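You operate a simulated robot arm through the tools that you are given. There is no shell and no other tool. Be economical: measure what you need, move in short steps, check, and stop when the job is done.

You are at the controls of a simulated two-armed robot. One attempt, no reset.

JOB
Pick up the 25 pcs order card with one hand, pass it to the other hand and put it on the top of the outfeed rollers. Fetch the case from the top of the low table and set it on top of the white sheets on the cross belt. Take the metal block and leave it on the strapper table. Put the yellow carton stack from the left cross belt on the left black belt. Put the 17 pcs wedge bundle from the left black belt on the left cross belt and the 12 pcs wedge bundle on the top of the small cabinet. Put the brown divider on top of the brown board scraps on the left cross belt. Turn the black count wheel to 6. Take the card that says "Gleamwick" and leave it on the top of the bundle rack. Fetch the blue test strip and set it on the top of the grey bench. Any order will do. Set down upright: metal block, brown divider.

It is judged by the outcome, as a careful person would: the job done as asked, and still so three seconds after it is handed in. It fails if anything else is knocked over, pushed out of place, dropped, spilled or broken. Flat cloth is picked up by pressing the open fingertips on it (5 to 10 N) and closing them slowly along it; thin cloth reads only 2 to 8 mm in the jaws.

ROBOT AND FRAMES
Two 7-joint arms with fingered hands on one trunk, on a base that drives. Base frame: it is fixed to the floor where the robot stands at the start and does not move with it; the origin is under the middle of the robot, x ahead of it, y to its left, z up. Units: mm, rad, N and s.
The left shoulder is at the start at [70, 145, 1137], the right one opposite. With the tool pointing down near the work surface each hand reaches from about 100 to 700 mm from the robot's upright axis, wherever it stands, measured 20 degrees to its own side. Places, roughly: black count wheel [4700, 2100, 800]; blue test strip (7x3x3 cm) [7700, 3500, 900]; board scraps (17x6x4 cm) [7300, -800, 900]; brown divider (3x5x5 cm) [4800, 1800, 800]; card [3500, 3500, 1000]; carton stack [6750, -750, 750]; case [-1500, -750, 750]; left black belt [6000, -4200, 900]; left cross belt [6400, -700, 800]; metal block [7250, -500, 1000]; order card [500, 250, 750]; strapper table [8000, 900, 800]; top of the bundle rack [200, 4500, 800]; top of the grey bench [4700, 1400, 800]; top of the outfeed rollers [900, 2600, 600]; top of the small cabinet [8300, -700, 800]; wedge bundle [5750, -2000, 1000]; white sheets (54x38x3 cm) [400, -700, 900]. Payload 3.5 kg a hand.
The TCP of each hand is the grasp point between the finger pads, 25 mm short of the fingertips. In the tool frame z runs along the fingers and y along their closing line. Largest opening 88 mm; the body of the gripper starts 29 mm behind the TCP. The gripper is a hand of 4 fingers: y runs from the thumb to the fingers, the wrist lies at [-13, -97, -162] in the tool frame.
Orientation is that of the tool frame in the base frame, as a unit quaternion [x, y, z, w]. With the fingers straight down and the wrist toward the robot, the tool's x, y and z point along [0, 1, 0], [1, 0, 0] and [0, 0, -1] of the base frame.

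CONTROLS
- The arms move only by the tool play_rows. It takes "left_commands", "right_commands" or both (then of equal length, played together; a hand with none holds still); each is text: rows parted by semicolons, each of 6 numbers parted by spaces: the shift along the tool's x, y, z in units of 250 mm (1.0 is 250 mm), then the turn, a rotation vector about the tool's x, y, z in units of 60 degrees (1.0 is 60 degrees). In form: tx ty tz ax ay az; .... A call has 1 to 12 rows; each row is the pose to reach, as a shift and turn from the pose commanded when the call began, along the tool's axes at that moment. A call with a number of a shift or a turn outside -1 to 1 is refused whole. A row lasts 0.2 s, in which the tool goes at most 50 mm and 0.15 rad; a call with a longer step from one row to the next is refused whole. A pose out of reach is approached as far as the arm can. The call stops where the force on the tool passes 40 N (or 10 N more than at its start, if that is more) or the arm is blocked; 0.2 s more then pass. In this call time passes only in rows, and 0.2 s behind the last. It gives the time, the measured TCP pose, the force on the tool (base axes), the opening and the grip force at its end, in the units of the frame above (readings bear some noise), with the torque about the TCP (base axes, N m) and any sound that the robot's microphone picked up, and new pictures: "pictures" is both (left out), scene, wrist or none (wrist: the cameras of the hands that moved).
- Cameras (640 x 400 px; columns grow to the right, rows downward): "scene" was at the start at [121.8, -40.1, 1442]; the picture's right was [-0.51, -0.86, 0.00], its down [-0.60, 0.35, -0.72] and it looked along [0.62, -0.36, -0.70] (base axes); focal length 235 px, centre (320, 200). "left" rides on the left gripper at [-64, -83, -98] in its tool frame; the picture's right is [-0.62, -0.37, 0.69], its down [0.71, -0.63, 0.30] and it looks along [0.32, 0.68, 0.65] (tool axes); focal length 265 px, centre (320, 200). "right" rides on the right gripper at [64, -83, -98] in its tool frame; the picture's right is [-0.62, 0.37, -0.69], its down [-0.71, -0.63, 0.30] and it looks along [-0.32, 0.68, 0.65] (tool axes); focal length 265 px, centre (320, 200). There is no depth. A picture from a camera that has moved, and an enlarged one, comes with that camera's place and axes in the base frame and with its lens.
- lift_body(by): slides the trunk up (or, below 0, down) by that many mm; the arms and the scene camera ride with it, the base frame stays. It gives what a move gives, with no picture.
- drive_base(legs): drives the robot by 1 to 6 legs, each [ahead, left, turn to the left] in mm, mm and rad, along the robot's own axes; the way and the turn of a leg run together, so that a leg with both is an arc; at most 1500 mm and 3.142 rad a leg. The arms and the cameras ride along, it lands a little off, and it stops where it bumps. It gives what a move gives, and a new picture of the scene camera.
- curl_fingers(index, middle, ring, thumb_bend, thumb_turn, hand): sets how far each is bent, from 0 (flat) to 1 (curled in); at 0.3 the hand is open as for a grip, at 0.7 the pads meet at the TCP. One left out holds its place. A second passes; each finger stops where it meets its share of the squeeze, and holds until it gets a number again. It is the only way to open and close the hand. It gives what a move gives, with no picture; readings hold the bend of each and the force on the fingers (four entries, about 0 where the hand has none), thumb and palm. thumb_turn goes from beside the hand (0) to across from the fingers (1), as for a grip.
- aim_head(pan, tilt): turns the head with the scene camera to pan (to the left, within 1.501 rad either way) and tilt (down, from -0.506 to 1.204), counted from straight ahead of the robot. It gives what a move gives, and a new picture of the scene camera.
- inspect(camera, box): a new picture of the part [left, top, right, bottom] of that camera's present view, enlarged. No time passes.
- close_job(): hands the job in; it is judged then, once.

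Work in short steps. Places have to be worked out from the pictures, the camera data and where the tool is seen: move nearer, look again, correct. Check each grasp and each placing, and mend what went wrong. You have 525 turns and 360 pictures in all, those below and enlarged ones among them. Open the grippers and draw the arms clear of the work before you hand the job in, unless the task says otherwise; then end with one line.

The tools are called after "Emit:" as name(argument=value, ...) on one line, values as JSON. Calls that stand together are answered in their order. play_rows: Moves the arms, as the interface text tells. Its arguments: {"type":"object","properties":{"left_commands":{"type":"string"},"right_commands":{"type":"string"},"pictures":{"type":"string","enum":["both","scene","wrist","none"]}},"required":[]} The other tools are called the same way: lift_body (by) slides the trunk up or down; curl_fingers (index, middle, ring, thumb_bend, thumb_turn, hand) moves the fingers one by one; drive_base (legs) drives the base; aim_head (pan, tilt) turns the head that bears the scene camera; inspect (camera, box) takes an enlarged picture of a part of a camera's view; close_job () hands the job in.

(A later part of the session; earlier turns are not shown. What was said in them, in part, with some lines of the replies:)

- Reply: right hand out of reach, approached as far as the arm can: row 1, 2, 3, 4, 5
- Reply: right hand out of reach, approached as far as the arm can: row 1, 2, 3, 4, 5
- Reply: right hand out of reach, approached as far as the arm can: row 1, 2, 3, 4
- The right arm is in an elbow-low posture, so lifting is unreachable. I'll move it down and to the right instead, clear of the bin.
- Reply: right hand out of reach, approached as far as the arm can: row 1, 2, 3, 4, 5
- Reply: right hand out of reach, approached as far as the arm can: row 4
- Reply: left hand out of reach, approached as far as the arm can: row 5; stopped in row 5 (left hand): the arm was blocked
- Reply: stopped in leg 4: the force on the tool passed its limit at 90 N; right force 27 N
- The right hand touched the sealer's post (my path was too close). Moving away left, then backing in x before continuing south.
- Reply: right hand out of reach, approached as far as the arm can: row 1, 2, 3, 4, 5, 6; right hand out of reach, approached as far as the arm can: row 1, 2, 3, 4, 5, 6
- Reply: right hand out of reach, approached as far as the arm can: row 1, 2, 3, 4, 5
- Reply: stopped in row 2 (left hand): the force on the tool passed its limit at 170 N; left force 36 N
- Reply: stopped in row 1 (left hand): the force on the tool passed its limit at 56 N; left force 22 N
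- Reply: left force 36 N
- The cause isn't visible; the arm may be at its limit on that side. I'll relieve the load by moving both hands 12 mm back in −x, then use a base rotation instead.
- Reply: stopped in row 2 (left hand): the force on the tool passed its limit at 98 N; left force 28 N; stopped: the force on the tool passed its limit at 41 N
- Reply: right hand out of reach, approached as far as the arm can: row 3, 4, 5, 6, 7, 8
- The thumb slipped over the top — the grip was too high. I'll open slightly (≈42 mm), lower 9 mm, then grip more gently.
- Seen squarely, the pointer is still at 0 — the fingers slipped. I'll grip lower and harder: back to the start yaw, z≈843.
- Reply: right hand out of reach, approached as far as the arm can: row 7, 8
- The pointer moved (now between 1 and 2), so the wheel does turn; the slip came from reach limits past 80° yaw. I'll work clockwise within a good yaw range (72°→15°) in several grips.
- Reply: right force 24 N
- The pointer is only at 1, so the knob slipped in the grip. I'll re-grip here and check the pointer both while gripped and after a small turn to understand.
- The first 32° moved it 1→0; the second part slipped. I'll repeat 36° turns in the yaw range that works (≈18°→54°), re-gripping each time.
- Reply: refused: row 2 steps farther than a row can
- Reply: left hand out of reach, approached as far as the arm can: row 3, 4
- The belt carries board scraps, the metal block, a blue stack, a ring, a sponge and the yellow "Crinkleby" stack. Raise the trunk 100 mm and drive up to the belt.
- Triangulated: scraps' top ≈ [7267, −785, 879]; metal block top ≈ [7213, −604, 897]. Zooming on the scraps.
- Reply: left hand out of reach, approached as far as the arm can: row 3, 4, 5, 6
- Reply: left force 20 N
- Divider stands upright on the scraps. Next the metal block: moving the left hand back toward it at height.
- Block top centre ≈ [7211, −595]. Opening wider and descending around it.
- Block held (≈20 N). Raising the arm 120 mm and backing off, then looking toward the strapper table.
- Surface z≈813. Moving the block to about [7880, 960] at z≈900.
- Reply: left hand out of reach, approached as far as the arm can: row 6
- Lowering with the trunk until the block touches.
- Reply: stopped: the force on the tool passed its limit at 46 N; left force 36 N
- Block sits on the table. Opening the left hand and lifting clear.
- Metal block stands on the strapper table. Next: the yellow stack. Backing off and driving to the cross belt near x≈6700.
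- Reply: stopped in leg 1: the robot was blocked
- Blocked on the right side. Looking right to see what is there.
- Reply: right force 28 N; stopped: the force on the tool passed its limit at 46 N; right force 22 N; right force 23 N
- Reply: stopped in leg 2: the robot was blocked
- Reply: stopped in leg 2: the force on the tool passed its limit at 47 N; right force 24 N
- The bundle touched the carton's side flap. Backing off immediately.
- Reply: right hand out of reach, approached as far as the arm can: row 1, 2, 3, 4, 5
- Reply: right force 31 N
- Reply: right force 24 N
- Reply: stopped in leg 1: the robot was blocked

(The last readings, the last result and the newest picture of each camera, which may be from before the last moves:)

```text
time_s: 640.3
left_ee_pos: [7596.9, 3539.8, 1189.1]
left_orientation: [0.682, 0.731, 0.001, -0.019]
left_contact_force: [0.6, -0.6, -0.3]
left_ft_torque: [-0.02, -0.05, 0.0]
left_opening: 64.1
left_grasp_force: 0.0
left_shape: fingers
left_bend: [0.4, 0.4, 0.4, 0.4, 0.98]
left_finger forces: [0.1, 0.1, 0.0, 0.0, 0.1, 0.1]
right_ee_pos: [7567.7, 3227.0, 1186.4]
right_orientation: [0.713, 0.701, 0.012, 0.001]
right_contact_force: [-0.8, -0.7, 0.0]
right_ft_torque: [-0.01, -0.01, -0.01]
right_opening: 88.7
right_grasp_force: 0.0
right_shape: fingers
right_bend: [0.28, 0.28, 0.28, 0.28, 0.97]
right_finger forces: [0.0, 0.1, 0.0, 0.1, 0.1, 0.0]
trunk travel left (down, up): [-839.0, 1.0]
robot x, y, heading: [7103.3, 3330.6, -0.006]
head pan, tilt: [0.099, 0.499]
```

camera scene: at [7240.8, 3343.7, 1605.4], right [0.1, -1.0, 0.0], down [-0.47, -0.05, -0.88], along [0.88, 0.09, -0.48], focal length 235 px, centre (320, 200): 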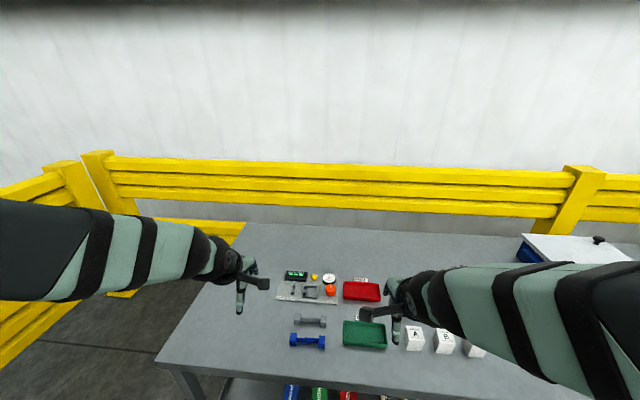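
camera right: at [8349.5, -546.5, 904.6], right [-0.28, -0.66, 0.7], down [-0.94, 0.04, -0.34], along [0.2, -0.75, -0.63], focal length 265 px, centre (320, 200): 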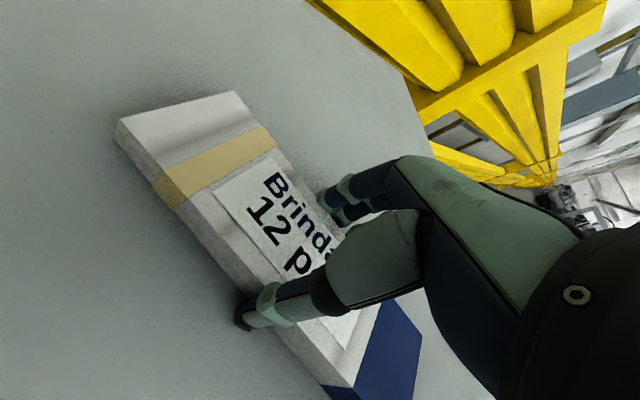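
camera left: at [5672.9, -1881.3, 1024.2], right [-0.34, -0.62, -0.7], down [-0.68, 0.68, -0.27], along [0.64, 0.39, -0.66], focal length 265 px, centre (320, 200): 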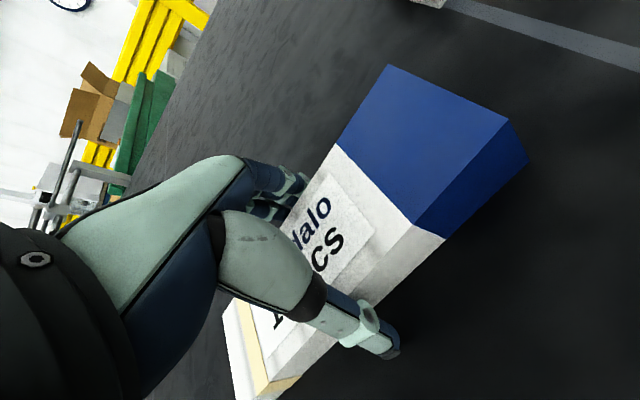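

Strip centre ≈ [7686, 3430, 848]. Lowering the trunk and moving the left hand above it.

Emit:
lift_body(by=-150)

Emit:
play_rows(left_commands="-0.1 0.07 0.03 0 0 0; -0.2 0.14 0.08 0 0 0; -0.3 0.21 0.15 0 0 0; -0.4 0.28 0.23 0 0 0; -0.464 0.324 0.32 0 0 0", pictures="wrist")

```text
time_s: 642.1
left_ee_pos: [7595.1, 3540.0, 1039.9]
left_orientation: [0.682, 0.731, 0.002, -0.019]
left_contact_force: [0.0, 0.4, 0.2]
left_ft_torque: [0.01, 0.02, 0.01]
left_opening: 64.4
left_grasp_force: 0.0
left_shape: fingers
left_bend: [0.4, 0.4, 0.4, 0.4, 0.98]
left_finger forces: [0.1, 0.1, 0.0, 0.0, 0.0, 0.0]
right_ee_pos: [7567.4, 3226.5, 1035.9]
right_orientation: [0.714, 0.701, 0.014, 0.001]
right_contact_force: [0.1, 0.8, 0.6]
right_ft_torque: [0.02, -0.01, -0.01]
right_opening: 89.1
right_grasp_force: 0.2
right_shape: fingers
right_bend: [0.28, 0.28, 0.28, 0.28, 0.97]
right_finger forces: [0.0, 0.0, 0.0, 0.1, 0.0, 0.1]
trunk travel left (down, up): [-689.0, 151.0]
robot x, y, heading: [7105.0, 3332.7, -0.004]
head pan, tilt: [0.099, 0.499]
```

```text
time_s: 643.3
left_ee_pos: [7684.0, 3429.3, 952.9]
left_orientation: [0.683, 0.731, 0.001, -0.02]
left_contact_force: [-0.1, -0.5, 0.3]
left_ft_torque: [-0.02, 0.01, 0.01]
left_opening: 64.3
left_grasp_force: 0.1
left_shape: fingers
left_bend: [0.4, 0.4, 0.4, 0.4, 0.98]
left_finger forces: [0.0, 0.0, 0.1, 0.0, 0.0, 0.0]
right_ee_pos: [7569.0, 3226.8, 1036.2]
right_orientation: [0.714, 0.7, 0.013, 0.001]
right_contact_force: [0.5, 0.0, -0.1]
right_ft_torque: [-0.01, -0.01, -0.01]
right_opening: 88.9
right_grasp_force: 0.1
right_shape: fingers
right_bend: [0.28, 0.28, 0.28, 0.28, 0.97]
right_finger forces: [0.0, 0.0, 0.0, 0.0, 0.1, 0.1]
trunk travel left (down, up): [-689.0, 151.0]
robot x, y, heading: [7104.4, 3331.4, -0.002]
head pan, tilt: [0.099, 0.499]
camera left: at [7608.8, 3356.0, 1051.4], right [-0.34, -0.62, -0.7], down [-0.69, 0.68, -0.27], along [0.64, 0.39, -0.66], focal length 265 px, centre (320, 200)
```

left: 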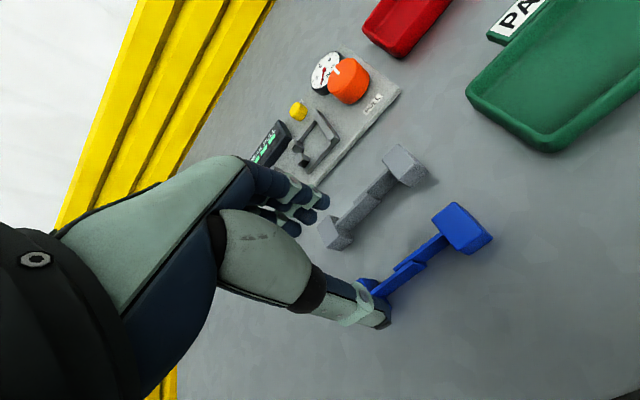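

Well aligned. Descending carefully around the strip.

Emit:
play_rows(left_commands="-0.01 0 0.12 0 0 0; -0.01 0 0.24 0 0 0; -0.01 0 0.3 0 0 0; -0.01 0 0.34 0 0 0", pictures="wrist")

```text
time_s: 644.3
left_ee_pos: [7680.9, 3431.9, 875.4]
left_orientation: [0.681, 0.732, 0.007, -0.012]
left_contact_force: [0.3, -0.1, 25.4]
left_ft_torque: [0.25, -1.04, 0.01]
left_opening: 64.6
left_grasp_force: 13.0
left_shape: fingers
left_bend: [0.39, 0.36, 0.4, 0.4, 0.98]
left_finger forces: [1.2, 24.9, 0.0, 0.0, 0.3, 0.1]
right_ee_pos: [7562.4, 3225.0, 1039.5]
right_orientation: [0.714, 0.7, 0.015, 0.002]
right_contact_force: [-0.6, 0.0, 0.0]
right_ft_torque: [0.01, -0.02, 0.04]
right_opening: 88.7
right_grasp_force: 0.1
right_shape: fingers
right_bend: [0.28, 0.28, 0.28, 0.28, 0.97]
right_finger forces: [0.0, 0.0, 0.0, 0.1, 0.1, 0.0]
trunk travel left (down, up): [-689.0, 151.0]
robot x, y, heading: [7106.8, 3332.5, -0.003]
head pan, tilt: [0.099, 0.499]
camera left: at [7604.5, 3358.6, 973.0], right [-0.33, -0.62, -0.71], down [-0.68, 0.68, -0.28], along [0.65, 0.39, -0.65], focal length 265 px, centre (320, 200)
```

left: 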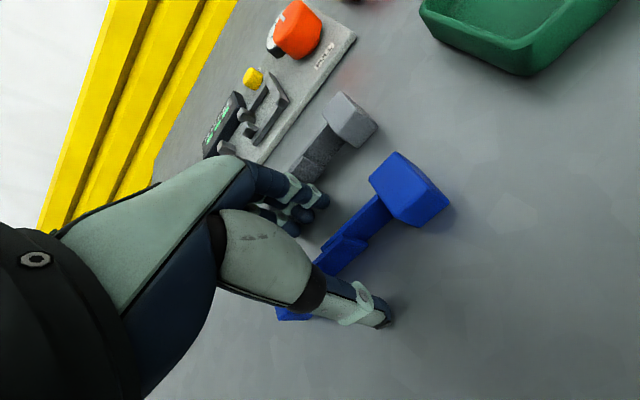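

Fingertips touched the table (z≈848). Raising 8 mm and closing.

Emit:
play_rows(left_commands="-0.016 0.012 -0.035 0 0 0; -0.016 0.012 -0.04 0 0 0", pictures="none")

Emit:
curl_fingers(hand="left", index=0.72, middle=0.72, ring=0.72, thumb_bend=0.72)

Emit:
inspect(camera="left", box=[180, 120, 480, 360])

```text
time_s: 644.9
left_ee_pos: [7682.4, 3429.3, 877.7]
left_orientation: [0.682, 0.731, 0.001, -0.02]
left_contact_force: [-0.5, 2.1, 10.2]
left_ft_torque: [0.16, -0.4, 0.1]
left_opening: 64.0
left_grasp_force: 4.4
left_shape: fingers
left_bend: [0.4, 0.39, 0.4, 0.4, 0.98]
left_finger forces: [0.1, 10.1, 0.0, 0.0, 0.0, 0.0]
right_ee_pos: [7565.8, 3226.9, 1037.8]
right_orientation: [0.714, 0.701, 0.014, 0.002]
right_contact_force: [0.0, -0.2, -0.4]
right_ft_torque: [-0.01, 0.01, -0.01]
right_opening: 88.7
right_grasp_force: 0.1
right_shape: fingers
right_bend: [0.28, 0.28, 0.28, 0.28, 0.97]
right_finger forces: [0.1, 0.2, 0.0, 0.0, 0.1, 0.0]
trunk travel left (down, up): [-689.0, 151.0]
robot x, y, heading: [7107.7, 3332.7, 0.001]
head pan, tilt: [0.099, 0.499]
```

```text
time_s: 645.9
left_ee_pos: [7685.0, 3427.0, 877.8]
left_orientation: [0.682, 0.731, 0.001, -0.019]
left_contact_force: [-0.5, 0.0, -0.3]
left_ft_torque: [-0.03, -0.02, 0.02]
left_opening: 0.2
left_grasp_force: 3.0
left_shape: fingers
left_bend: [0.71, 0.72, 0.72, 0.69, 0.97]
left_finger forces: [3.0, 0.6, 0.0, 0.0, 3.4, 0.1]
right_ee_pos: [7567.0, 3226.3, 1036.9]
right_orientation: [0.714, 0.7, 0.014, 0.0]
right_contact_force: [0.0, 0.4, -0.5]
right_ft_torque: [0.02, -0.02, 0.03]
right_opening: 88.7
right_grasp_force: 0.1
right_shape: fingers
right_bend: [0.28, 0.28, 0.28, 0.28, 0.97]
right_finger forces: [0.0, 0.0, 0.0, 0.1, 0.0, 0.0]
trunk travel left (down, up): [-689.0, 151.0]
robot x, y, heading: [7104.5, 3331.1, -0.003]
head pan, tilt: [0.099, 0.499]
```

```text
1.67 times, centred on (330, 240) of left
camera zoom: at [7610.2, 3354.9, 976.7], right [-0.34, -0.62, -0.7], down [-0.69, 0.68, -0.27], along [0.64, 0.39, -0.66], focal length 442 px, centre (303, 133)
```

zoom: 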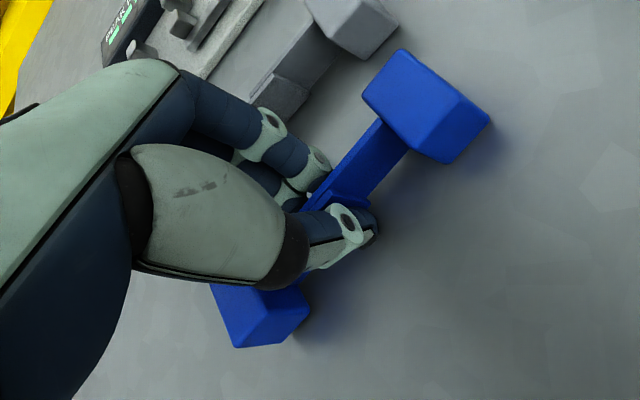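

The fingers closed over the thin middle. I'll re-grip on the strip's right end block (≈[7683, 3379]).

Emit:
curl_fingers(hand="left", index=0.43, middle=0.43, ring=0.43, thumb_bend=0.43)

Emit:
play_rows(left_commands="0 0 -0.14 0 0 0; -0.08 -0.006 -0.16 0 0 -0.04; -0.16 -0.012 -0.16 0 0 -0.08; -0.19 -0.017 -0.16 0 0 -0.11", pictures="wrist")

```text
time_s: 646.9
left_ee_pos: [7685.0, 3428.2, 879.3]
left_orientation: [0.682, 0.731, 0.002, -0.018]
left_contact_force: [-0.3, -0.1, 4.0]
left_ft_torque: [0.03, -0.1, -0.01]
left_opening: 56.5
left_grasp_force: 1.6
left_shape: fingers
left_bend: [0.43, 0.43, 0.43, 0.43, 0.97]
left_finger forces: [0.0, 4.0, 0.0, 0.1, 0.0, 0.1]
right_ee_pos: [7566.8, 3227.0, 1036.8]
right_orientation: [0.714, 0.7, 0.014, 0.002]
right_contact_force: [-1.2, -0.2, 0.3]
right_ft_torque: [0.02, -0.04, 0.0]
right_opening: 88.8
right_grasp_force: 0.1
right_shape: fingers
right_bend: [0.28, 0.28, 0.28, 0.28, 0.97]
right_finger forces: [0.1, 0.1, 0.0, 0.1, 0.0, 0.0]
trunk travel left (down, up): [-689.0, 151.0]
robot x, y, heading: [7103.2, 3332.0, 0.002]
head pan, tilt: [0.099, 0.499]
```

```text
time_s: 647.9
left_ee_pos: [7684.7, 3380.4, 916.3]
left_orientation: [0.638, 0.77, 0.002, -0.019]
left_contact_force: [-0.6, 0.1, 0.3]
left_ft_torque: [0.01, 0.0, 0.02]
left_opening: 56.8
left_grasp_force: 0.2
left_shape: fingers
left_bend: [0.43, 0.43, 0.43, 0.43, 0.97]
left_finger forces: [0.0, 0.0, 0.0, 0.1, 0.1, 0.1]
right_ee_pos: [7566.7, 3226.8, 1036.5]
right_orientation: [0.714, 0.7, 0.014, 0.001]
right_contact_force: [0.1, 0.0, 0.5]
right_ft_torque: [-0.03, 0.0, 0.02]
right_opening: 88.8
right_grasp_force: 0.1
right_shape: fingers
right_bend: [0.28, 0.28, 0.28, 0.28, 0.97]
right_finger forces: [0.0, 0.0, 0.0, 0.0, 0.0, 0.0]
trunk travel left (down, up): [-689.0, 151.0]
robot x, y, heading: [7104.1, 3333.0, 0.001]
head pan, tilt: [0.099, 0.499]
camera left: at [7619.1, 3298.3, 1014.3], right [-0.27, -0.66, -0.7], down [-0.76, 0.59, -0.27], along [0.6, 0.46, -0.66], focal length 265 px, centre (320, 200)
```

left: 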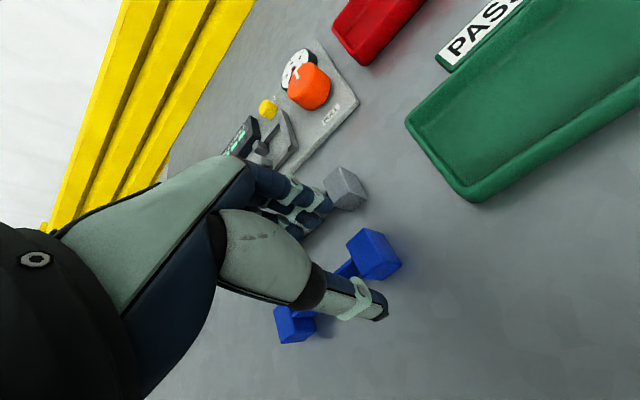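

Block end at ≈[7689, 3374]; the grey strip is close, so I narrow the hand to ~44 mm and descend.

Emit:
curl_fingers(hand="left", index=0.5, middle=0.5, ring=0.5, thumb_bend=0.48)

Emit:
play_rows(left_commands="-0.028 0.008 0.06 0 0 0; -0.028 0.008 0.12 0 0 0; -0.028 0.008 0.16 0 0 0", pictures="wrist")

```text
time_s: 648.9
left_ee_pos: [7684.9, 3380.4, 915.6]
left_orientation: [0.639, 0.769, 0.002, -0.02]
left_contact_force: [-0.3, 0.1, 0.6]
left_ft_torque: [0.0, 0.01, 0.02]
left_opening: 44.3
left_grasp_force: 0.0
left_shape: fingers
left_bend: [0.5, 0.5, 0.5, 0.48, 0.97]
left_finger forces: [0.0, 0.0, 0.0, 0.0, 0.0, 0.0]
right_ee_pos: [7568.1, 3225.9, 1036.7]
right_orientation: [0.714, 0.7, 0.014, 0.002]
right_contact_force: [-0.7, -0.5, -1.2]
right_ft_torque: [-0.02, -0.02, 0.0]
right_opening: 88.8
right_grasp_force: 0.1
right_shape: fingers
right_bend: [0.28, 0.28, 0.28, 0.28, 0.97]
right_finger forces: [0.0, 0.0, 0.0, 0.0, 0.0, 0.0]
trunk travel left (down, up): [-689.0, 151.0]
robot x, y, heading: [7105.3, 3335.8, -0.004]
head pan, tilt: [0.099, 0.499]
```

```text
time_s: 649.7
left_ee_pos: [7686.3, 3374.5, 877.8]
left_orientation: [0.638, 0.77, 0.004, -0.017]
left_contact_force: [1.0, 0.6, 5.5]
left_ft_torque: [0.09, -0.16, 0.01]
left_opening: 44.3
left_grasp_force: 3.0
left_shape: fingers
left_bend: [0.5, 0.49, 0.5, 0.48, 0.97]
left_finger forces: [0.0, 5.8, 0.0, 0.0, 0.1, 0.0]
right_ee_pos: [7567.0, 3227.7, 1037.1]
right_orientation: [0.714, 0.7, 0.014, 0.001]
right_contact_force: [-1.0, 0.1, 0.0]
right_ft_torque: [0.03, -0.01, -0.01]
right_opening: 88.6
right_grasp_force: 0.0
right_shape: fingers
right_bend: [0.28, 0.28, 0.28, 0.28, 0.97]
right_finger forces: [0.1, 0.1, 0.0, 0.0, 0.0, 0.1]
trunk travel left (down, up): [-689.0, 151.0]
robot x, y, heading: [7106.3, 3332.3, -0.001]
head pan, tilt: [0.099, 0.499]
camera left: at [7619.5, 3292.1, 976.5], right [-0.26, -0.66, -0.71], down [-0.76, 0.59, -0.27], along [0.6, 0.46, -0.65], focal length 265 px, centre (320, 200)
```

left: 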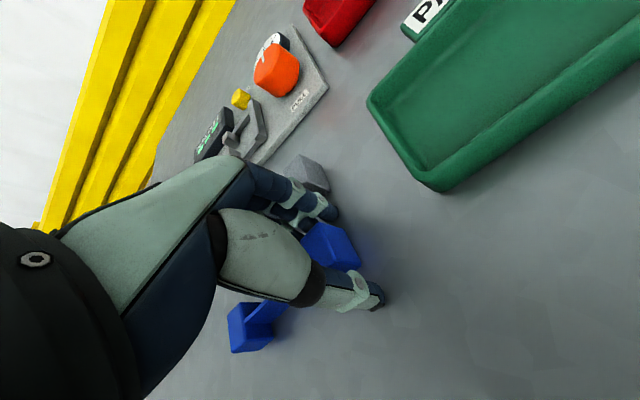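

Emit:
play_rows(left_commands="0 0 -0.012 0 0 0", pictures="none")

Emit:
curl_fingers(hand="left", index=0.72, middle=0.72, ring=0.72, thumb_bend=0.72)

Emit:
inspect(camera="left", box=[180, 120, 480, 360])

```text
time_s: 650.1
left_ee_pos: [7686.3, 3373.0, 877.6]
left_orientation: [0.637, 0.77, 0.003, -0.019]
left_contact_force: [0.4, 1.7, 4.9]
left_ft_torque: [0.11, -0.15, 0.04]
left_opening: 44.7
left_grasp_force: 2.4
left_shape: fingers
left_bend: [0.5, 0.49, 0.5, 0.48, 0.97]
left_finger forces: [0.0, 4.8, 0.0, 0.0, 0.1, 0.1]
right_ee_pos: [7566.7, 3227.2, 1036.1]
right_orientation: [0.713, 0.701, 0.014, 0.002]
right_contact_force: [-0.5, 0.2, 0.3]
right_ft_torque: [0.0, 0.03, -0.01]
right_opening: 88.7
right_grasp_force: 0.0
right_shape: fingers
right_bend: [0.28, 0.28, 0.28, 0.28, 0.97]
right_finger forces: [0.1, 0.0, 0.0, 0.0, 0.0, 0.1]
trunk travel left (down, up): [-689.0, 151.0]
robot x, y, heading: [7102.5, 3332.5, -0.003]
head pan, tilt: [0.099, 0.499]
```

```text
time_s: 651.1
left_ee_pos: [7685.9, 3373.0, 878.1]
left_orientation: [0.639, 0.769, 0.001, -0.019]
left_contact_force: [0.5, -0.9, 0.6]
left_ft_torque: [-0.02, 0.02, 0.0]
left_opening: 19.4
left_grasp_force: 11.5
left_shape: fingers
left_bend: [0.62, 0.64, 0.72, 0.59, 0.95]
left_finger forces: [5.7, 5.7, 0.0, 0.0, 11.5, 0.1]
right_ee_pos: [7567.9, 3227.9, 1038.1]
right_orientation: [0.714, 0.7, 0.014, 0.002]
right_contact_force: [0.4, 0.6, -0.2]
right_ft_torque: [0.01, -0.02, -0.01]
right_opening: 88.7
right_grasp_force: 0.1
right_shape: fingers
right_bend: [0.28, 0.28, 0.28, 0.28, 0.97]
right_finger forces: [0.2, 0.0, 0.0, 0.0, 0.1, 0.0]
trunk travel left (down, up): [-689.0, 151.0]
robot x, y, heading: [7107.6, 3330.7, -0.0]
head pan, tilt: [0.099, 0.499]
```

```text
1.67 times, centred on (330, 240) of left
camera zoom: at [7620.0, 3291.0, 976.5], right [-0.27, -0.66, -0.7], down [-0.76, 0.59, -0.27], along [0.6, 0.46, -0.66], focal length 442 px, centre (303, 133)
```

zoom: 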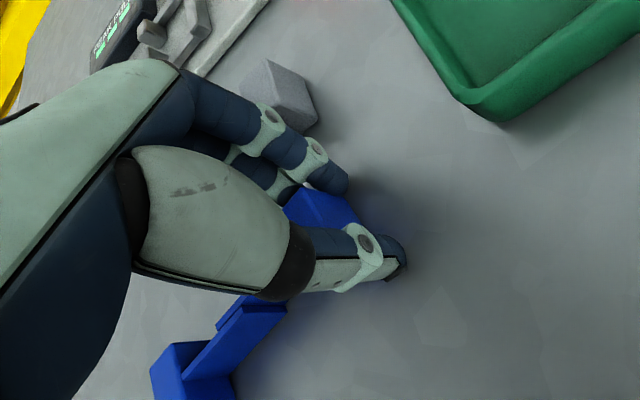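

Gripped on the end block (11.5 N). Lifting gently.

Emit:
play_rows(left_commands="0 0 -0.06 0 0 0; 0 0 -0.14 0 0 0; 0 0 -0.24 0 0 0; 0 0 -0.36 0 0 0; 0 0 -0.5 0 0 0; 0 0 -0.62 0 0 0", pictures="wrist")

```text
time_s: 652.5
left_ee_pos: [7691.4, 3368.6, 1033.7]
left_orientation: [0.638, 0.769, 0.002, -0.018]
left_contact_force: [0.5, -0.6, -0.4]
left_ft_torque: [0.01, -0.01, -0.02]
left_opening: 13.5
left_grasp_force: 11.7
left_shape: fingers
left_bend: [0.71, 0.64, 0.72, 0.61, 0.95]
left_finger forces: [4.3, 7.3, 2.0, 0.1, 9.7, 0.0]
right_ee_pos: [7567.6, 3226.8, 1036.3]
right_orientation: [0.714, 0.7, 0.014, 0.002]
right_contact_force: [0.9, 0.5, 0.6]
right_ft_torque: [-0.02, 0.0, 0.03]
right_opening: 88.5
right_grasp_force: 0.0
right_shape: fingers
right_bend: [0.28, 0.28, 0.28, 0.28, 0.97]
right_finger forces: [0.0, 0.1, 0.0, 0.0, 0.0, 0.1]
trunk travel left (down, up): [-689.0, 151.0]
robot x, y, heading: [7101.3, 3328.4, -0.005]
head pan, tilt: [0.099, 0.499]
camera left: at [7624.8, 3287.0, 1132.2], right [-0.27, -0.66, -0.7], down [-0.76, 0.59, -0.27], along [0.6, 0.46, -0.66], focal length 265 px, centre (320, 200)
```

left: 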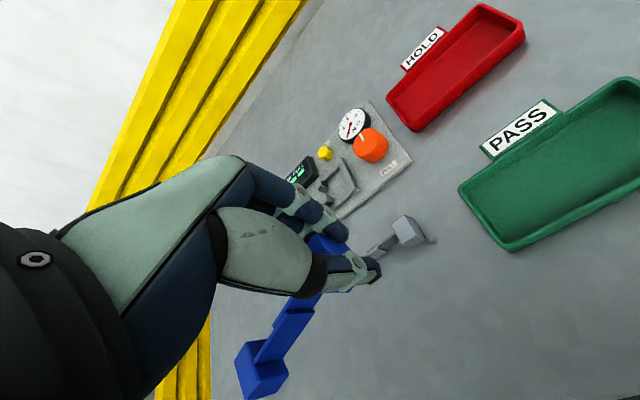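

Strip held. Squeezing slightly more, backing off, turning around and driving toward the grey bench.

Emit:
curl_fingers(hand="left", middle=0.78, index=0.78, thumb_bend=0.78)

Emit:
drive_base(legs=[[-400, 0, 0], [0, 0, 3.14], [0, 1400, 0], [1000, 400, 0]])

Emit:
aim_head(pan=0.1, tilt=0.7)

```text
time_s: 653.5
left_ee_pos: [7691.6, 3368.2, 1034.1]
left_orientation: [0.639, 0.769, 0.002, -0.018]
left_contact_force: [-0.1, -0.1, -0.6]
left_ft_torque: [-0.03, -0.02, 0.02]
left_opening: 0.0
left_grasp_force: 7.1
left_shape: fingers
left_bend: [0.77, 0.73, 0.73, 0.7, 0.96]
left_finger forces: [0.0, 6.4, 8.6, 0.0, 0.0, 0.0]
right_ee_pos: [7567.0, 3226.8, 1036.9]
right_orientation: [0.714, 0.7, 0.013, 0.002]
right_contact_force: [0.6, 0.1, 0.4]
right_ft_torque: [-0.04, -0.01, 0.01]
right_opening: 88.7
right_grasp_force: 0.1
right_shape: fingers
right_bend: [0.28, 0.28, 0.28, 0.28, 0.97]
right_finger forces: [0.0, 0.0, 0.0, 0.1, 0.1, 0.1]
trunk travel left (down, up): [-689.0, 151.0]
robot x, y, heading: [7105.8, 3333.5, 0.004]
head pan, tilt: [0.099, 0.499]
```

```text
time_s: 675.0
left_ee_pos: [5221.7, 1400.1, 1034.1]
left_orientation: [0.794, -0.608, 0.018, 0.002]
left_contact_force: [0.6, 0.4, 0.5]
left_ft_torque: [-0.02, 0.03, 0.02]
left_opening: 0.0
left_grasp_force: 7.5
left_shape: fingers
left_bend: [0.78, 0.73, 0.73, 0.7, 0.96]
left_finger forces: [0.0, 6.5, 8.1, 0.0, 0.1, 0.0]
right_ee_pos: [5335.9, 1552.8, 1037.0]
right_orientation: [0.728, -0.685, 0.0, 0.014]
right_contact_force: [0.9, -0.1, 0.3]
right_ft_torque: [0.0, 0.0, 0.01]
right_opening: 88.6
right_grasp_force: 0.0
right_shape: fingers
right_bend: [0.28, 0.28, 0.28, 0.28, 0.97]
right_finger forces: [0.0, 0.0, 0.0, 0.1, 0.1, 0.0]
trunk travel left (down, up): [-689.0, 151.0]
robot x, y, heading: [5803.0, 1481.6, -3.063]
head pan, tilt: [0.099, 0.499]
camera scene: at [5665.8, 1465.0, 1454.9], right [-0.18, 0.98, 0.0], down [0.47, 0.09, -0.88], along [-0.86, -0.16, -0.48], focal length 235 px, centre (320, 200)
```

scene: 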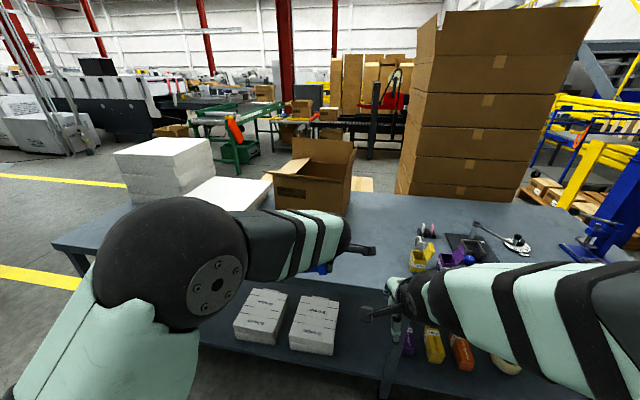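

```text
time_s: 675.8
left_ee_pos: [5222.3, 1399.3, 1032.9]
left_orientation: [0.794, -0.607, 0.019, 0.001]
left_contact_force: [0.0, 0.0, 0.6]
left_ft_torque: [0.0, 0.02, 0.01]
left_opening: 0.1
left_grasp_force: 6.9
left_shape: fingers
left_bend: [0.78, 0.73, 0.73, 0.7, 0.96]
left_finger forces: [0.0, 6.6, 8.1, 0.1, 0.0, 0.1]
right_ee_pos: [5334.1, 1551.2, 1037.3]
right_orientation: [0.728, -0.685, -0.001, 0.014]
right_contact_force: [0.0, 0.1, -0.2]
right_ft_torque: [-0.03, -0.02, 0.03]
right_opening: 89.0
right_grasp_force: 0.0
right_shape: fingers
right_bend: [0.28, 0.28, 0.28, 0.28, 0.97]
right_finger forces: [0.0, 0.1, 0.1, 0.1, 0.0, 0.1]
trunk travel left (down, up): [-689.0, 151.0]
robot x, y, heading: [5799.0, 1481.7, -3.062]
head pan, tilt: [0.099, 0.7]
camera scene: at [5671.2, 1465.8, 1437.2], right [-0.18, 0.98, 0.0], down [0.63, 0.11, -0.77], along [-0.75, -0.14, -0.64], focal length 235 px, centre (320, 200)
```

scene: 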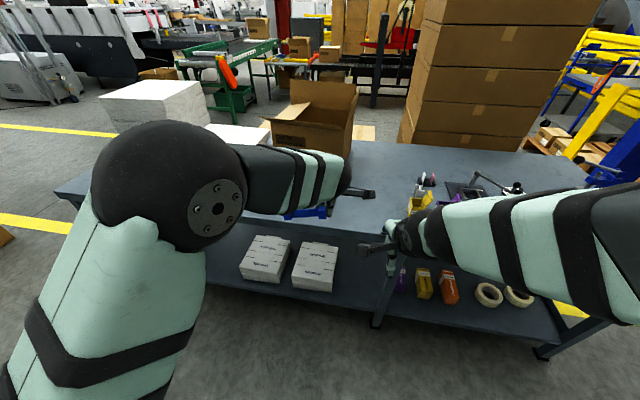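

Checking how the strip is held now.

Emit:
inspect(camera="left", box=[160, 120, 480, 380])

```text
1.54 times, centred on (320, 250) of left
camera zoom: at [5284.0, 1486.0, 1131.6], right [0.21, 0.68, -0.7], down [0.8, -0.53, -0.27], along [-0.56, -0.51, -0.66], focal length 408 px, centre (320, 123)
```

zoom: 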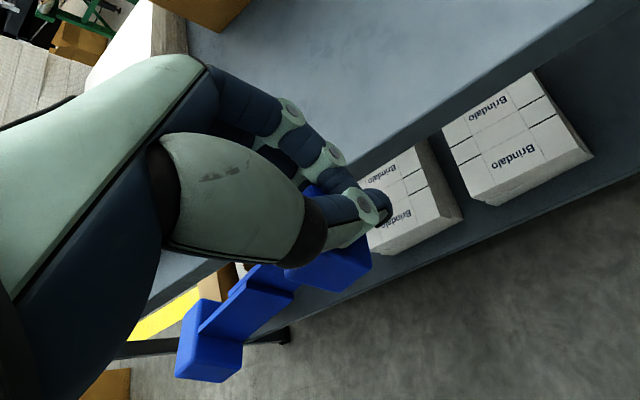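

The strip's block is caged between the fingers — enough, but I move gently. Driving 290 mm so it is above the bench.

Emit:
drive_base(legs=[[290, 0, 0]])

Emit:
inspect(camera="left", box=[0, 0, 640, 400])

```text
time_s: 677.8
left_ee_pos: [4931.7, 1373.9, 1034.4]
left_orientation: [0.795, -0.606, 0.018, 0.001]
left_contact_force: [0.0, 0.3, -0.4]
left_ft_torque: [0.03, 0.0, 0.0]
left_opening: 0.0
left_grasp_force: 7.1
left_shape: fingers
left_bend: [0.78, 0.73, 0.73, 0.7, 0.96]
left_finger forces: [0.0, 6.6, 8.1, 0.0, 0.0, 0.0]
right_ee_pos: [5043.8, 1525.4, 1037.8]
right_orientation: [0.73, -0.684, 0.0, 0.013]
right_contact_force: [-0.8, 0.6, 0.7]
right_ft_torque: [0.02, 0.01, 0.02]
right_opening: 88.4
right_grasp_force: 0.0
right_shape: fingers
right_bend: [0.28, 0.28, 0.28, 0.28, 0.97]
right_finger forces: [0.1, 0.0, 0.0, 0.0, 0.1, 0.1]
trunk travel left (down, up): [-689.0, 151.0]
robot x, y, heading: [5512.2, 1460.7, -3.06]
head pan, tilt: [0.099, 0.7]
camera scene: at [5381.4, 1441.5, 1437.3], right [-0.18, 0.98, 0.0], down [0.63, 0.12, -0.77], along [-0.75, -0.14, -0.64], focal length 235 px, centre (320, 200)
```

scene: 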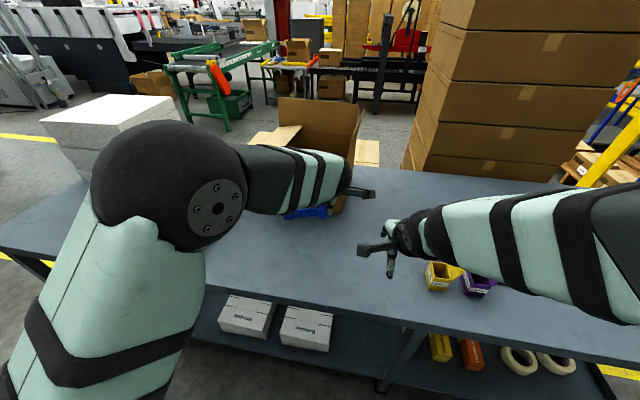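

```text
1.00 times, centred on (320, 200) of left (not enlarged: the box is as wide or as high as the picture)
camera zoom: at [4993.7, 1459.9, 1132.3], right [0.21, 0.68, -0.7], down [0.81, -0.53, -0.27], along [-0.56, -0.51, -0.66], focal length 265 px, centre (320, 200)
```

zoom: 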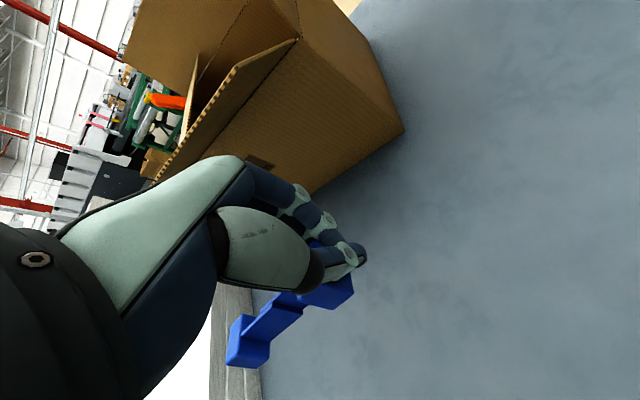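

Shifting 80 mm in +y away from the sheets, then lowering.

Emit:
drive_base(legs=[[0, -90, 0]])

Emit:
lift_body(by=-120)

Emit:
inspect(camera="left", box=[0, 0, 640, 400])

```text
time_s: 678.9
left_ee_pos: [4922.4, 1459.9, 1034.4]
left_orientation: [0.796, -0.604, 0.018, 0.001]
left_contact_force: [0.2, -0.2, -0.5]
left_ft_torque: [0.0, 0.0, 0.01]
left_opening: 0.0
left_grasp_force: 7.5
left_shape: fingers
left_bend: [0.78, 0.73, 0.73, 0.7, 0.96]
left_finger forces: [0.1, 6.5, 8.1, 0.0, 0.0, 0.0]
right_ee_pos: [5035.2, 1612.4, 1037.8]
right_orientation: [0.731, -0.683, -0.001, 0.013]
right_contact_force: [0.0, -0.1, 0.6]
right_ft_torque: [0.02, -0.01, 0.0]
right_opening: 88.8
right_grasp_force: 0.1
right_shape: fingers
right_bend: [0.28, 0.28, 0.28, 0.28, 0.97]
right_finger forces: [0.0, 0.0, 0.0, 0.0, 0.0, 0.0]
trunk travel left (down, up): [-689.0, 151.0]
robot x, y, heading: [5504.7, 1548.5, -3.055]
head pan, tilt: [0.099, 0.7]
camera scene: at [5373.1, 1528.0, 1437.2], right [-0.18, 0.98, 0.0], down [0.63, 0.12, -0.76], along [-0.75, -0.14, -0.64], focal length 235 px, centre (320, 200)
```

scene: 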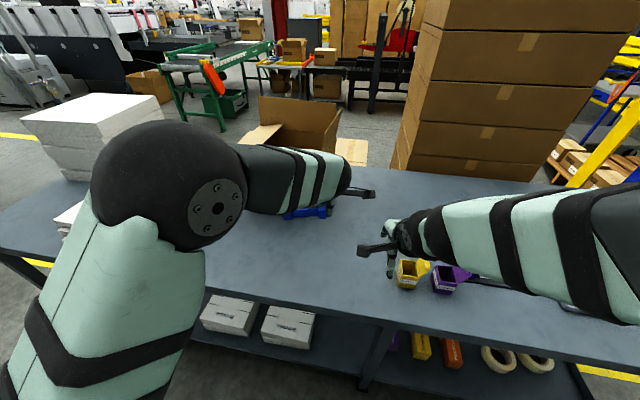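

```text
time_s: 680.4
left_ee_pos: [4923.4, 1460.9, 914.5]
left_orientation: [0.796, -0.605, 0.019, 0.002]
left_contact_force: [0.1, 0.6, 0.0]
left_ft_torque: [0.01, 0.0, -0.02]
left_opening: 0.0
left_grasp_force: 7.5
left_shape: fingers
left_bend: [0.78, 0.73, 0.73, 0.7, 0.96]
left_finger forces: [0.0, 6.5, 7.9, 0.0, 0.1, 0.0]
right_ee_pos: [5035.4, 1613.5, 916.3]
right_orientation: [0.731, -0.683, -0.001, 0.014]
right_contact_force: [0.0, 0.7, -0.1]
right_ft_torque: [0.0, 0.0, -0.02]
right_opening: 89.0
right_grasp_force: 0.0
right_shape: fingers
right_bend: [0.28, 0.28, 0.28, 0.28, 0.97]
right_finger forces: [0.0, 0.1, 0.0, 0.0, 0.0, 0.0]
trunk travel left (down, up): [-569.0, 271.0]
robot x, y, heading: [5503.2, 1549.3, -3.061]
head pan, tilt: [0.099, 0.7]
```

```text
1.00 times, centred on (320, 200) of left (not enlarged: the box is as wide or as high as the picture)
camera zoom: at [4985.3, 1547.0, 1012.0], right [0.21, 0.68, -0.7], down [0.81, -0.53, -0.27], along [-0.55, -0.51, -0.66], focal length 265 px, centre (320, 200)
```

zoom: 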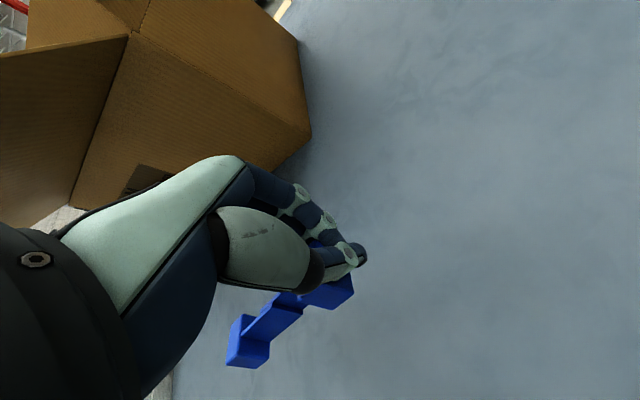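

Emit:
lift_body(by=-35)

Emit:
lift_body(by=-12)

Emit:
inspect(camera="left", box=[160, 160, 480, 400])

```text
time_s: 681.2
left_ee_pos: [4923.2, 1460.4, 879.0]
left_orientation: [0.796, -0.605, 0.018, 0.002]
left_contact_force: [0.3, -0.5, 0.5]
left_ft_torque: [-0.01, 0.02, -0.03]
left_opening: 0.0
left_grasp_force: 7.2
left_shape: fingers
left_bend: [0.78, 0.73, 0.73, 0.7, 0.96]
left_finger forces: [0.1, 6.6, 8.0, 0.0, 0.0, 0.1]
right_ee_pos: [5035.5, 1613.5, 881.6]
right_orientation: [0.731, -0.683, -0.001, 0.013]
right_contact_force: [-1.6, 0.3, 0.9]
right_ft_torque: [0.04, -0.01, 0.01]
right_opening: 88.8
right_grasp_force: 0.0
right_shape: fingers
right_bend: [0.28, 0.28, 0.28, 0.28, 0.97]
right_finger forces: [0.0, 0.0, 0.0, 0.0, 0.0, 0.1]
trunk travel left (down, up): [-534.0, 306.0]
robot x, y, heading: [5504.3, 1548.1, -3.058]
head pan, tilt: [0.099, 0.7]
```

```text
time_s: 681.8
left_ee_pos: [4924.4, 1461.6, 866.7]
left_orientation: [0.796, -0.605, 0.019, 0.002]
left_contact_force: [0.5, 0.4, 0.1]
left_ft_torque: [0.03, -0.01, 0.01]
left_opening: 0.0
left_grasp_force: 7.0
left_shape: fingers
left_bend: [0.78, 0.73, 0.73, 0.7, 0.96]
left_finger forces: [0.1, 6.5, 8.0, 0.0, 0.1, 0.1]
right_ee_pos: [5035.4, 1613.4, 869.4]
right_orientation: [0.731, -0.682, -0.001, 0.014]
right_contact_force: [-0.3, 0.9, -0.4]
right_ft_torque: [0.0, -0.02, 0.02]
right_opening: 88.9
right_grasp_force: 0.0
right_shape: fingers
right_bend: [0.28, 0.28, 0.28, 0.28, 0.97]
right_finger forces: [0.0, 0.0, 0.0, 0.1, 0.0, 0.0]
trunk travel left (down, up): [-522.0, 318.0]
robot x, y, heading: [5505.4, 1549.6, -3.053]
head pan, tilt: [0.099, 0.7]
```

```text
1.67 times, centred on (320, 280) of left
camera zoom: at [4985.3, 1547.1, 964.9], right [0.21, 0.68, -0.7], down [0.81, -0.53, -0.27], along [-0.55, -0.51, -0.66], focal length 442 px, centre (320, 67)
```

zoom: 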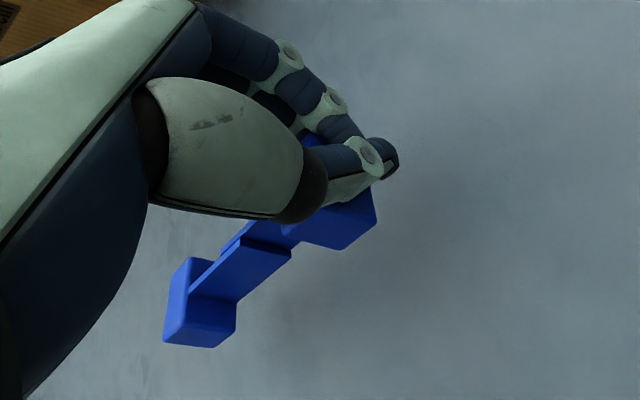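

Emit:
lift_body(by=-10)

Emit:
lift_body(by=-9)

Emit:
inspect(camera="left", box=[160, 160, 480, 400])

```text
time_s: 682.4
left_ee_pos: [4922.9, 1461.1, 857.0]
left_orientation: [0.796, -0.605, 0.018, 0.003]
left_contact_force: [0.0, 0.9, 0.1]
left_ft_torque: [0.01, 0.04, -0.01]
left_opening: 0.0
left_grasp_force: 6.9
left_shape: fingers
left_bend: [0.78, 0.73, 0.73, 0.7, 0.96]
left_finger forces: [0.0, 6.4, 8.0, 0.1, 0.1, 0.0]
right_ee_pos: [5034.3, 1613.9, 859.5]
right_orientation: [0.731, -0.682, -0.001, 0.013]
right_contact_force: [0.9, -0.6, 0.1]
right_ft_torque: [0.0, 0.01, 0.0]
right_opening: 88.9
right_grasp_force: 0.1
right_shape: fingers
right_bend: [0.28, 0.28, 0.28, 0.28, 0.97]
right_finger forces: [0.0, 0.0, 0.1, 0.1, 0.0, 0.1]
trunk travel left (down, up): [-512.0, 328.0]
robot x, y, heading: [5506.7, 1547.4, -3.062]
head pan, tilt: [0.099, 0.7]
```

```text
time_s: 682.9
left_ee_pos: [4924.6, 1460.4, 847.6]
left_orientation: [0.796, -0.605, 0.019, 0.002]
left_contact_force: [-0.3, 0.1, -0.3]
left_ft_torque: [0.02, -0.03, -0.01]
left_opening: 0.0
left_grasp_force: 6.9
left_shape: fingers
left_bend: [0.78, 0.73, 0.73, 0.7, 0.96]
left_finger forces: [0.0, 6.5, 8.0, 0.1, 0.1, 0.0]
right_ee_pos: [5035.3, 1612.2, 850.5]
right_orientation: [0.731, -0.682, 0.0, 0.014]
right_contact_force: [-0.4, 0.7, -0.3]
right_ft_torque: [0.02, 0.0, 0.02]
right_opening: 89.0
right_grasp_force: 0.1
right_shape: fingers
right_bend: [0.28, 0.28, 0.28, 0.28, 0.97]
right_finger forces: [0.0, 0.0, 0.0, 0.0, 0.1, 0.1]
trunk travel left (down, up): [-503.0, 337.0]
robot x, y, heading: [5508.6, 1547.5, -3.051]
head pan, tilt: [0.099, 0.7]
```

```text
1.67 times, centred on (320, 280) of left
camera zoom: at [4985.3, 1547.1, 945.9], right [0.21, 0.68, -0.7], down [0.81, -0.53, -0.27], along [-0.55, -0.51, -0.66], focal length 442 px, centre (320, 67)
```

zoom: 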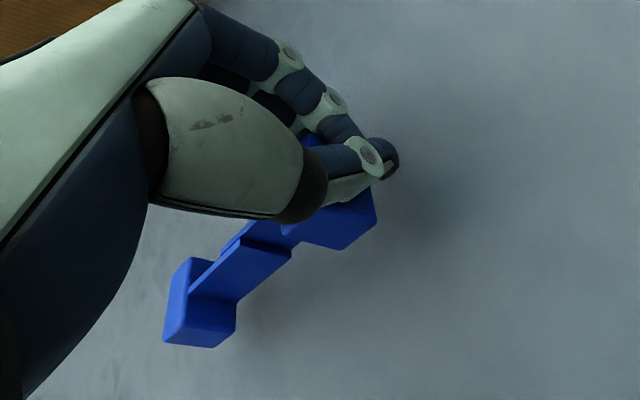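

Emit:
play_rows(left_commands="0 0 0.02 0 0 0; 0 0 0.035 0 0 0; 0 0 0.05 0 0 0", pictures="none")

Emit:
inspect(camera="left", box=[160, 160, 480, 400])

```text
time_s: 683.7
left_ee_pos: [4925.4, 1459.9, 835.1]
left_orientation: [0.797, -0.604, 0.019, 0.001]
left_contact_force: [0.1, -0.3, -0.2]
left_ft_torque: [-0.01, 0.02, 0.02]
left_opening: 0.2
left_grasp_force: 7.1
left_shape: fingers
left_bend: [0.78, 0.73, 0.73, 0.7, 0.96]
left_finger forces: [0.0, 6.5, 8.0, 0.0, 0.0, 0.0]
right_ee_pos: [5035.0, 1613.1, 850.0]
right_orientation: [0.73, -0.683, -0.001, 0.014]
right_contact_force: [0.3, -0.7, -0.5]
right_ft_torque: [-0.01, -0.02, -0.02]
right_opening: 89.0
right_grasp_force: 0.0
right_shape: fingers
right_bend: [0.28, 0.28, 0.28, 0.28, 0.97]
right_finger forces: [0.1, 0.0, 0.1, 0.0, 0.0, 0.1]
trunk travel left (down, up): [-503.0, 337.0]
robot x, y, heading: [5508.4, 1547.1, -3.056]
head pan, tilt: [0.099, 0.7]
```

```text
1.67 times, centred on (320, 280) of left
camera zoom: at [4985.8, 1546.4, 933.3], right [0.21, 0.68, -0.7], down [0.81, -0.53, -0.27], along [-0.55, -0.51, -0.66], focal length 442 px, centre (320, 67)
```

zoom: 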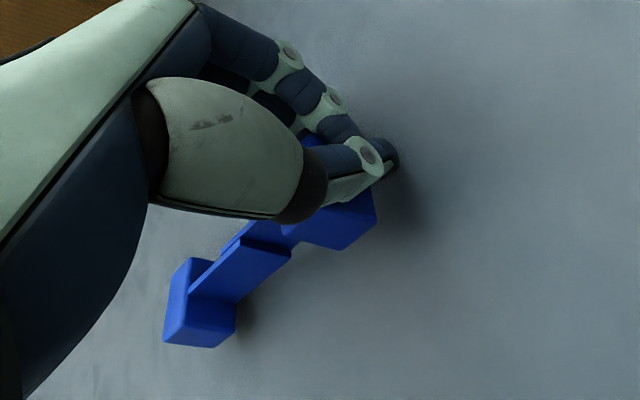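

Emit:
play_rows(left_commands="0 0 0.012 0 0 0; 0 0 0.024 0 0 0; 0 0 0.036 0 0 0", pictures="none")

Emit:
inspect(camera="left", box=[160, 160, 480, 400])

```text
time_s: 684.5
left_ee_pos: [4923.6, 1460.1, 827.0]
left_orientation: [0.796, -0.605, 0.018, 0.002]
left_contact_force: [-0.2, 0.6, -0.4]
left_ft_torque: [-0.03, 0.0, -0.02]
left_opening: 0.1
left_grasp_force: 6.4
left_shape: fingers
left_bend: [0.77, 0.73, 0.73, 0.7, 0.96]
left_finger forces: [0.0, 5.9, 7.6, 0.1, 0.3, 0.0]
right_ee_pos: [5034.9, 1613.1, 850.1]
right_orientation: [0.731, -0.682, -0.001, 0.013]
right_contact_force: [0.3, -0.6, 0.8]
right_ft_torque: [0.01, 0.0, 0.01]
right_opening: 88.5
right_grasp_force: 0.0
right_shape: fingers
right_bend: [0.28, 0.28, 0.28, 0.28, 0.97]
right_finger forces: [0.0, 0.1, 0.0, 0.1, 0.0, 0.0]
trunk travel left (down, up): [-503.0, 337.0]
robot x, y, heading: [5500.6, 1546.7, -3.057]
head pan, tilt: [0.099, 0.7]
```

```text
1.67 times, centred on (320, 280) of left
camera zoom: at [4986.0, 1546.3, 924.3], right [0.21, 0.68, -0.7], down [0.81, -0.53, -0.27], along [-0.55, -0.51, -0.66], focal length 442 px, centre (320, 67)
```

zoom: 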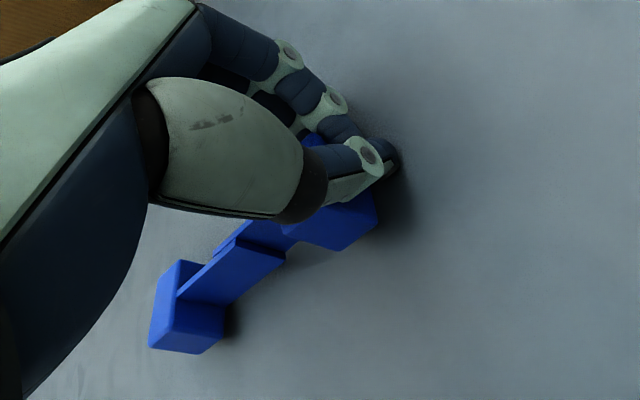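

The strip's far end now rests on the bench. Opening the fingers.

Emit:
curl_fingers(hand="left", index=0.45, middle=0.45, ring=0.45, thumb_bend=0.45)

Emit:
inspect(camera="left", box=[160, 160, 480, 400])

```text
time_s: 685.5
left_ee_pos: [4925.9, 1460.0, 828.2]
left_orientation: [0.796, -0.605, 0.018, 0.003]
left_contact_force: [1.1, 0.6, 9.7]
left_ft_torque: [-0.12, 0.23, 0.02]
left_opening: 52.0
left_grasp_force: 5.6
left_shape: fingers
left_bend: [0.45, 0.47, 0.45, 0.45, 0.97]
left_finger forces: [0.2, 10.2, 0.0, 0.0, 0.0, 0.0]
right_ee_pos: [5037.2, 1613.7, 851.0]
right_orientation: [0.731, -0.682, -0.001, 0.014]
right_contact_force: [-0.2, -0.5, -0.6]
right_ft_torque: [0.01, 0.01, 0.01]
right_opening: 89.1
right_grasp_force: 0.0
right_shape: fingers
right_bend: [0.28, 0.28, 0.28, 0.28, 0.97]
right_finger forces: [0.0, 0.0, 0.0, 0.1, 0.1, 0.1]
trunk travel left (down, up): [-503.0, 337.0]
robot x, y, heading: [5504.7, 1551.3, -3.056]
head pan, tilt: [0.099, 0.7]
```

```text
1.67 times, centred on (320, 280) of left
camera zoom: at [4987.2, 1546.5, 925.9], right [0.21, 0.68, -0.71], down [0.81, -0.53, -0.27], along [-0.56, -0.51, -0.65], focal length 442 px, centre (320, 67)
```

zoom: 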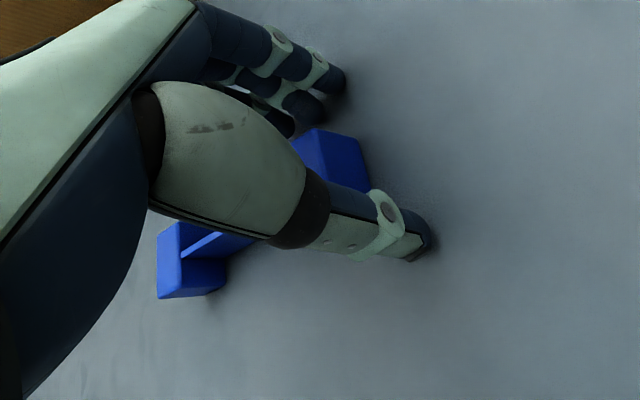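

Strip lies on the bench. Raising the left hand and the trunk, then backing away to check.

Emit:
play_rows(left_commands="0 0 -0.1 0 0 0; 0 0 -0.26 0 0 0; 0 0 -0.42 0 0 0; 0 0 -0.58 0 0 0", pictures="wrist")

Emit:
lift_body(by=200)

Emit:
drive_base(legs=[[-400, 0, 0]])

```text
time_s: 686.5
left_ee_pos: [4920.4, 1466.2, 969.8]
left_orientation: [0.797, -0.604, 0.018, 0.002]
left_contact_force: [0.3, -0.8, 0.2]
left_ft_torque: [0.0, 0.0, 0.0]
left_opening: 52.2
left_grasp_force: 0.1
left_shape: fingers
left_bend: [0.45, 0.45, 0.45, 0.45, 0.97]
left_finger forces: [0.0, 0.0, 0.0, 0.0, 0.0, 0.1]
right_ee_pos: [5035.2, 1613.7, 851.1]
right_orientation: [0.731, -0.683, -0.002, 0.014]
right_contact_force: [-0.1, 0.3, -0.3]
right_ft_torque: [0.01, 0.03, 0.0]
right_opening: 88.8
right_grasp_force: 0.1
right_shape: fingers
right_bend: [0.28, 0.28, 0.28, 0.28, 0.97]
right_finger forces: [0.1, 0.1, 0.0, 0.0, 0.0, 0.0]
trunk travel left (down, up): [-503.0, 337.0]
robot x, y, heading: [5508.0, 1551.8, -3.059]
head pan, tilt: [0.099, 0.7]
camera left: at [4981.7, 1552.0, 1067.5], right [0.21, 0.68, -0.7], down [0.81, -0.53, -0.27], along [-0.55, -0.51, -0.66], focal length 265 px, centre (320, 200)
```

left: 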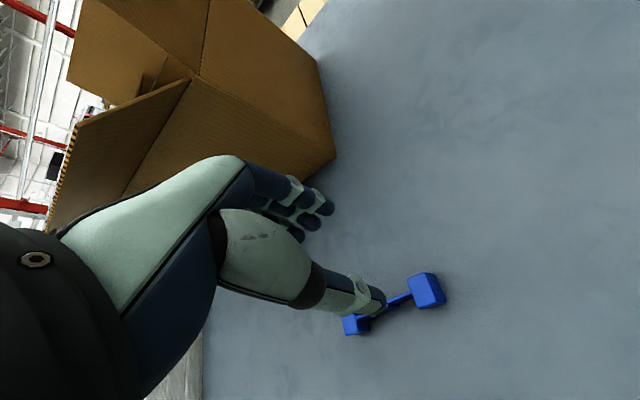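

```text
time_s: 688.7
left_ee_pos: [4919.3, 1466.3, 1169.1]
left_orientation: [0.796, -0.605, 0.019, 0.002]
left_contact_force: [0.0, -0.1, -0.6]
left_ft_torque: [-0.02, 0.01, 0.02]
left_opening: 52.3
left_grasp_force: 0.0
left_shape: fingers
left_bend: [0.45, 0.45, 0.45, 0.45, 0.97]
left_finger forces: [0.0, 0.1, 0.1, 0.0, 0.0, 0.1]
right_ee_pos: [5035.7, 1613.5, 1051.3]
right_orientation: [0.731, -0.682, -0.001, 0.014]
right_contact_force: [-0.2, 0.5, -0.4]
right_ft_torque: [0.02, -0.01, 0.01]
right_opening: 88.6
right_grasp_force: 0.0
right_shape: fingers
right_bend: [0.28, 0.28, 0.28, 0.28, 0.97]
right_finger forces: [0.0, 0.0, 0.0, 0.1, 0.0, 0.1]
trunk travel left (down, up): [-703.0, 137.0]
robot x, y, heading: [5505.7, 1551.1, -3.059]
head pan, tilt: [0.099, 0.7]
```

```text
time_s: 691.2
left_ee_pos: [5315.7, 1496.3, 1168.4]
left_orientation: [0.798, -0.602, 0.019, 0.001]
left_contact_force: [-0.8, -0.2, 0.0]
left_ft_torque: [-0.04, 0.02, 0.0]
left_opening: 52.3
left_grasp_force: 0.0
left_shape: fingers
left_bend: [0.45, 0.45, 0.45, 0.45, 0.97]
left_finger forces: [0.1, 0.1, 0.1, 0.0, 0.0, 0.0]
right_ee_pos: [5430.9, 1645.4, 1050.5]
right_orientation: [0.734, -0.679, 0.0, 0.014]
right_contact_force: [-0.3, -0.5, 0.2]
right_ft_torque: [-0.03, 0.01, 0.02]
right_opening: 88.7
right_grasp_force: 0.2
right_shape: fingers
right_bend: [0.28, 0.28, 0.28, 0.28, 0.97]
right_finger forces: [0.0, 0.0, 0.0, 0.0, 0.0, 0.1]
trunk travel left (down, up): [-703.0, 137.0]
robot x, y, heading: [5905.1, 1582.7, -3.053]
head pan, tilt: [0.099, 0.7]
camera scene: at [5768.3, 1564.1, 1451.1], right [-0.19, 0.98, 0.0], down [0.63, 0.12, -0.76], along [-0.75, -0.15, -0.64], focal length 235 px, centre (320, 200)
```

scene: 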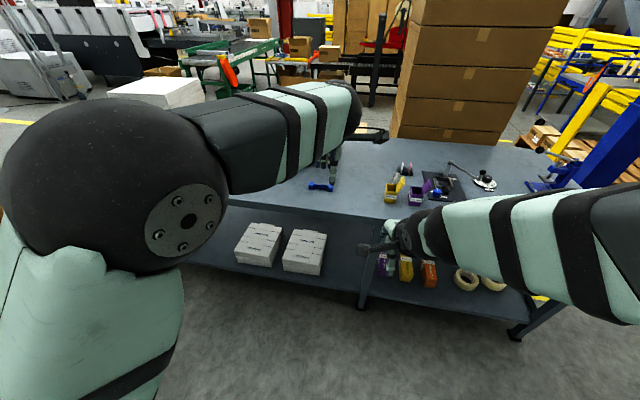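

All placements are confirmed and both hands are empty, open and clear. Handing the job in.

Emit:
close_job()

```text
The job is handed in.
```

All ten placements are finished and the job is handed in; I checked each placement by camera when I set it down. On the way I bumped the sealer post, a pallet corner and the open carton at the end of the left cross belt. None looked moved afterwards, though I didn't take a closer look at the pallet.
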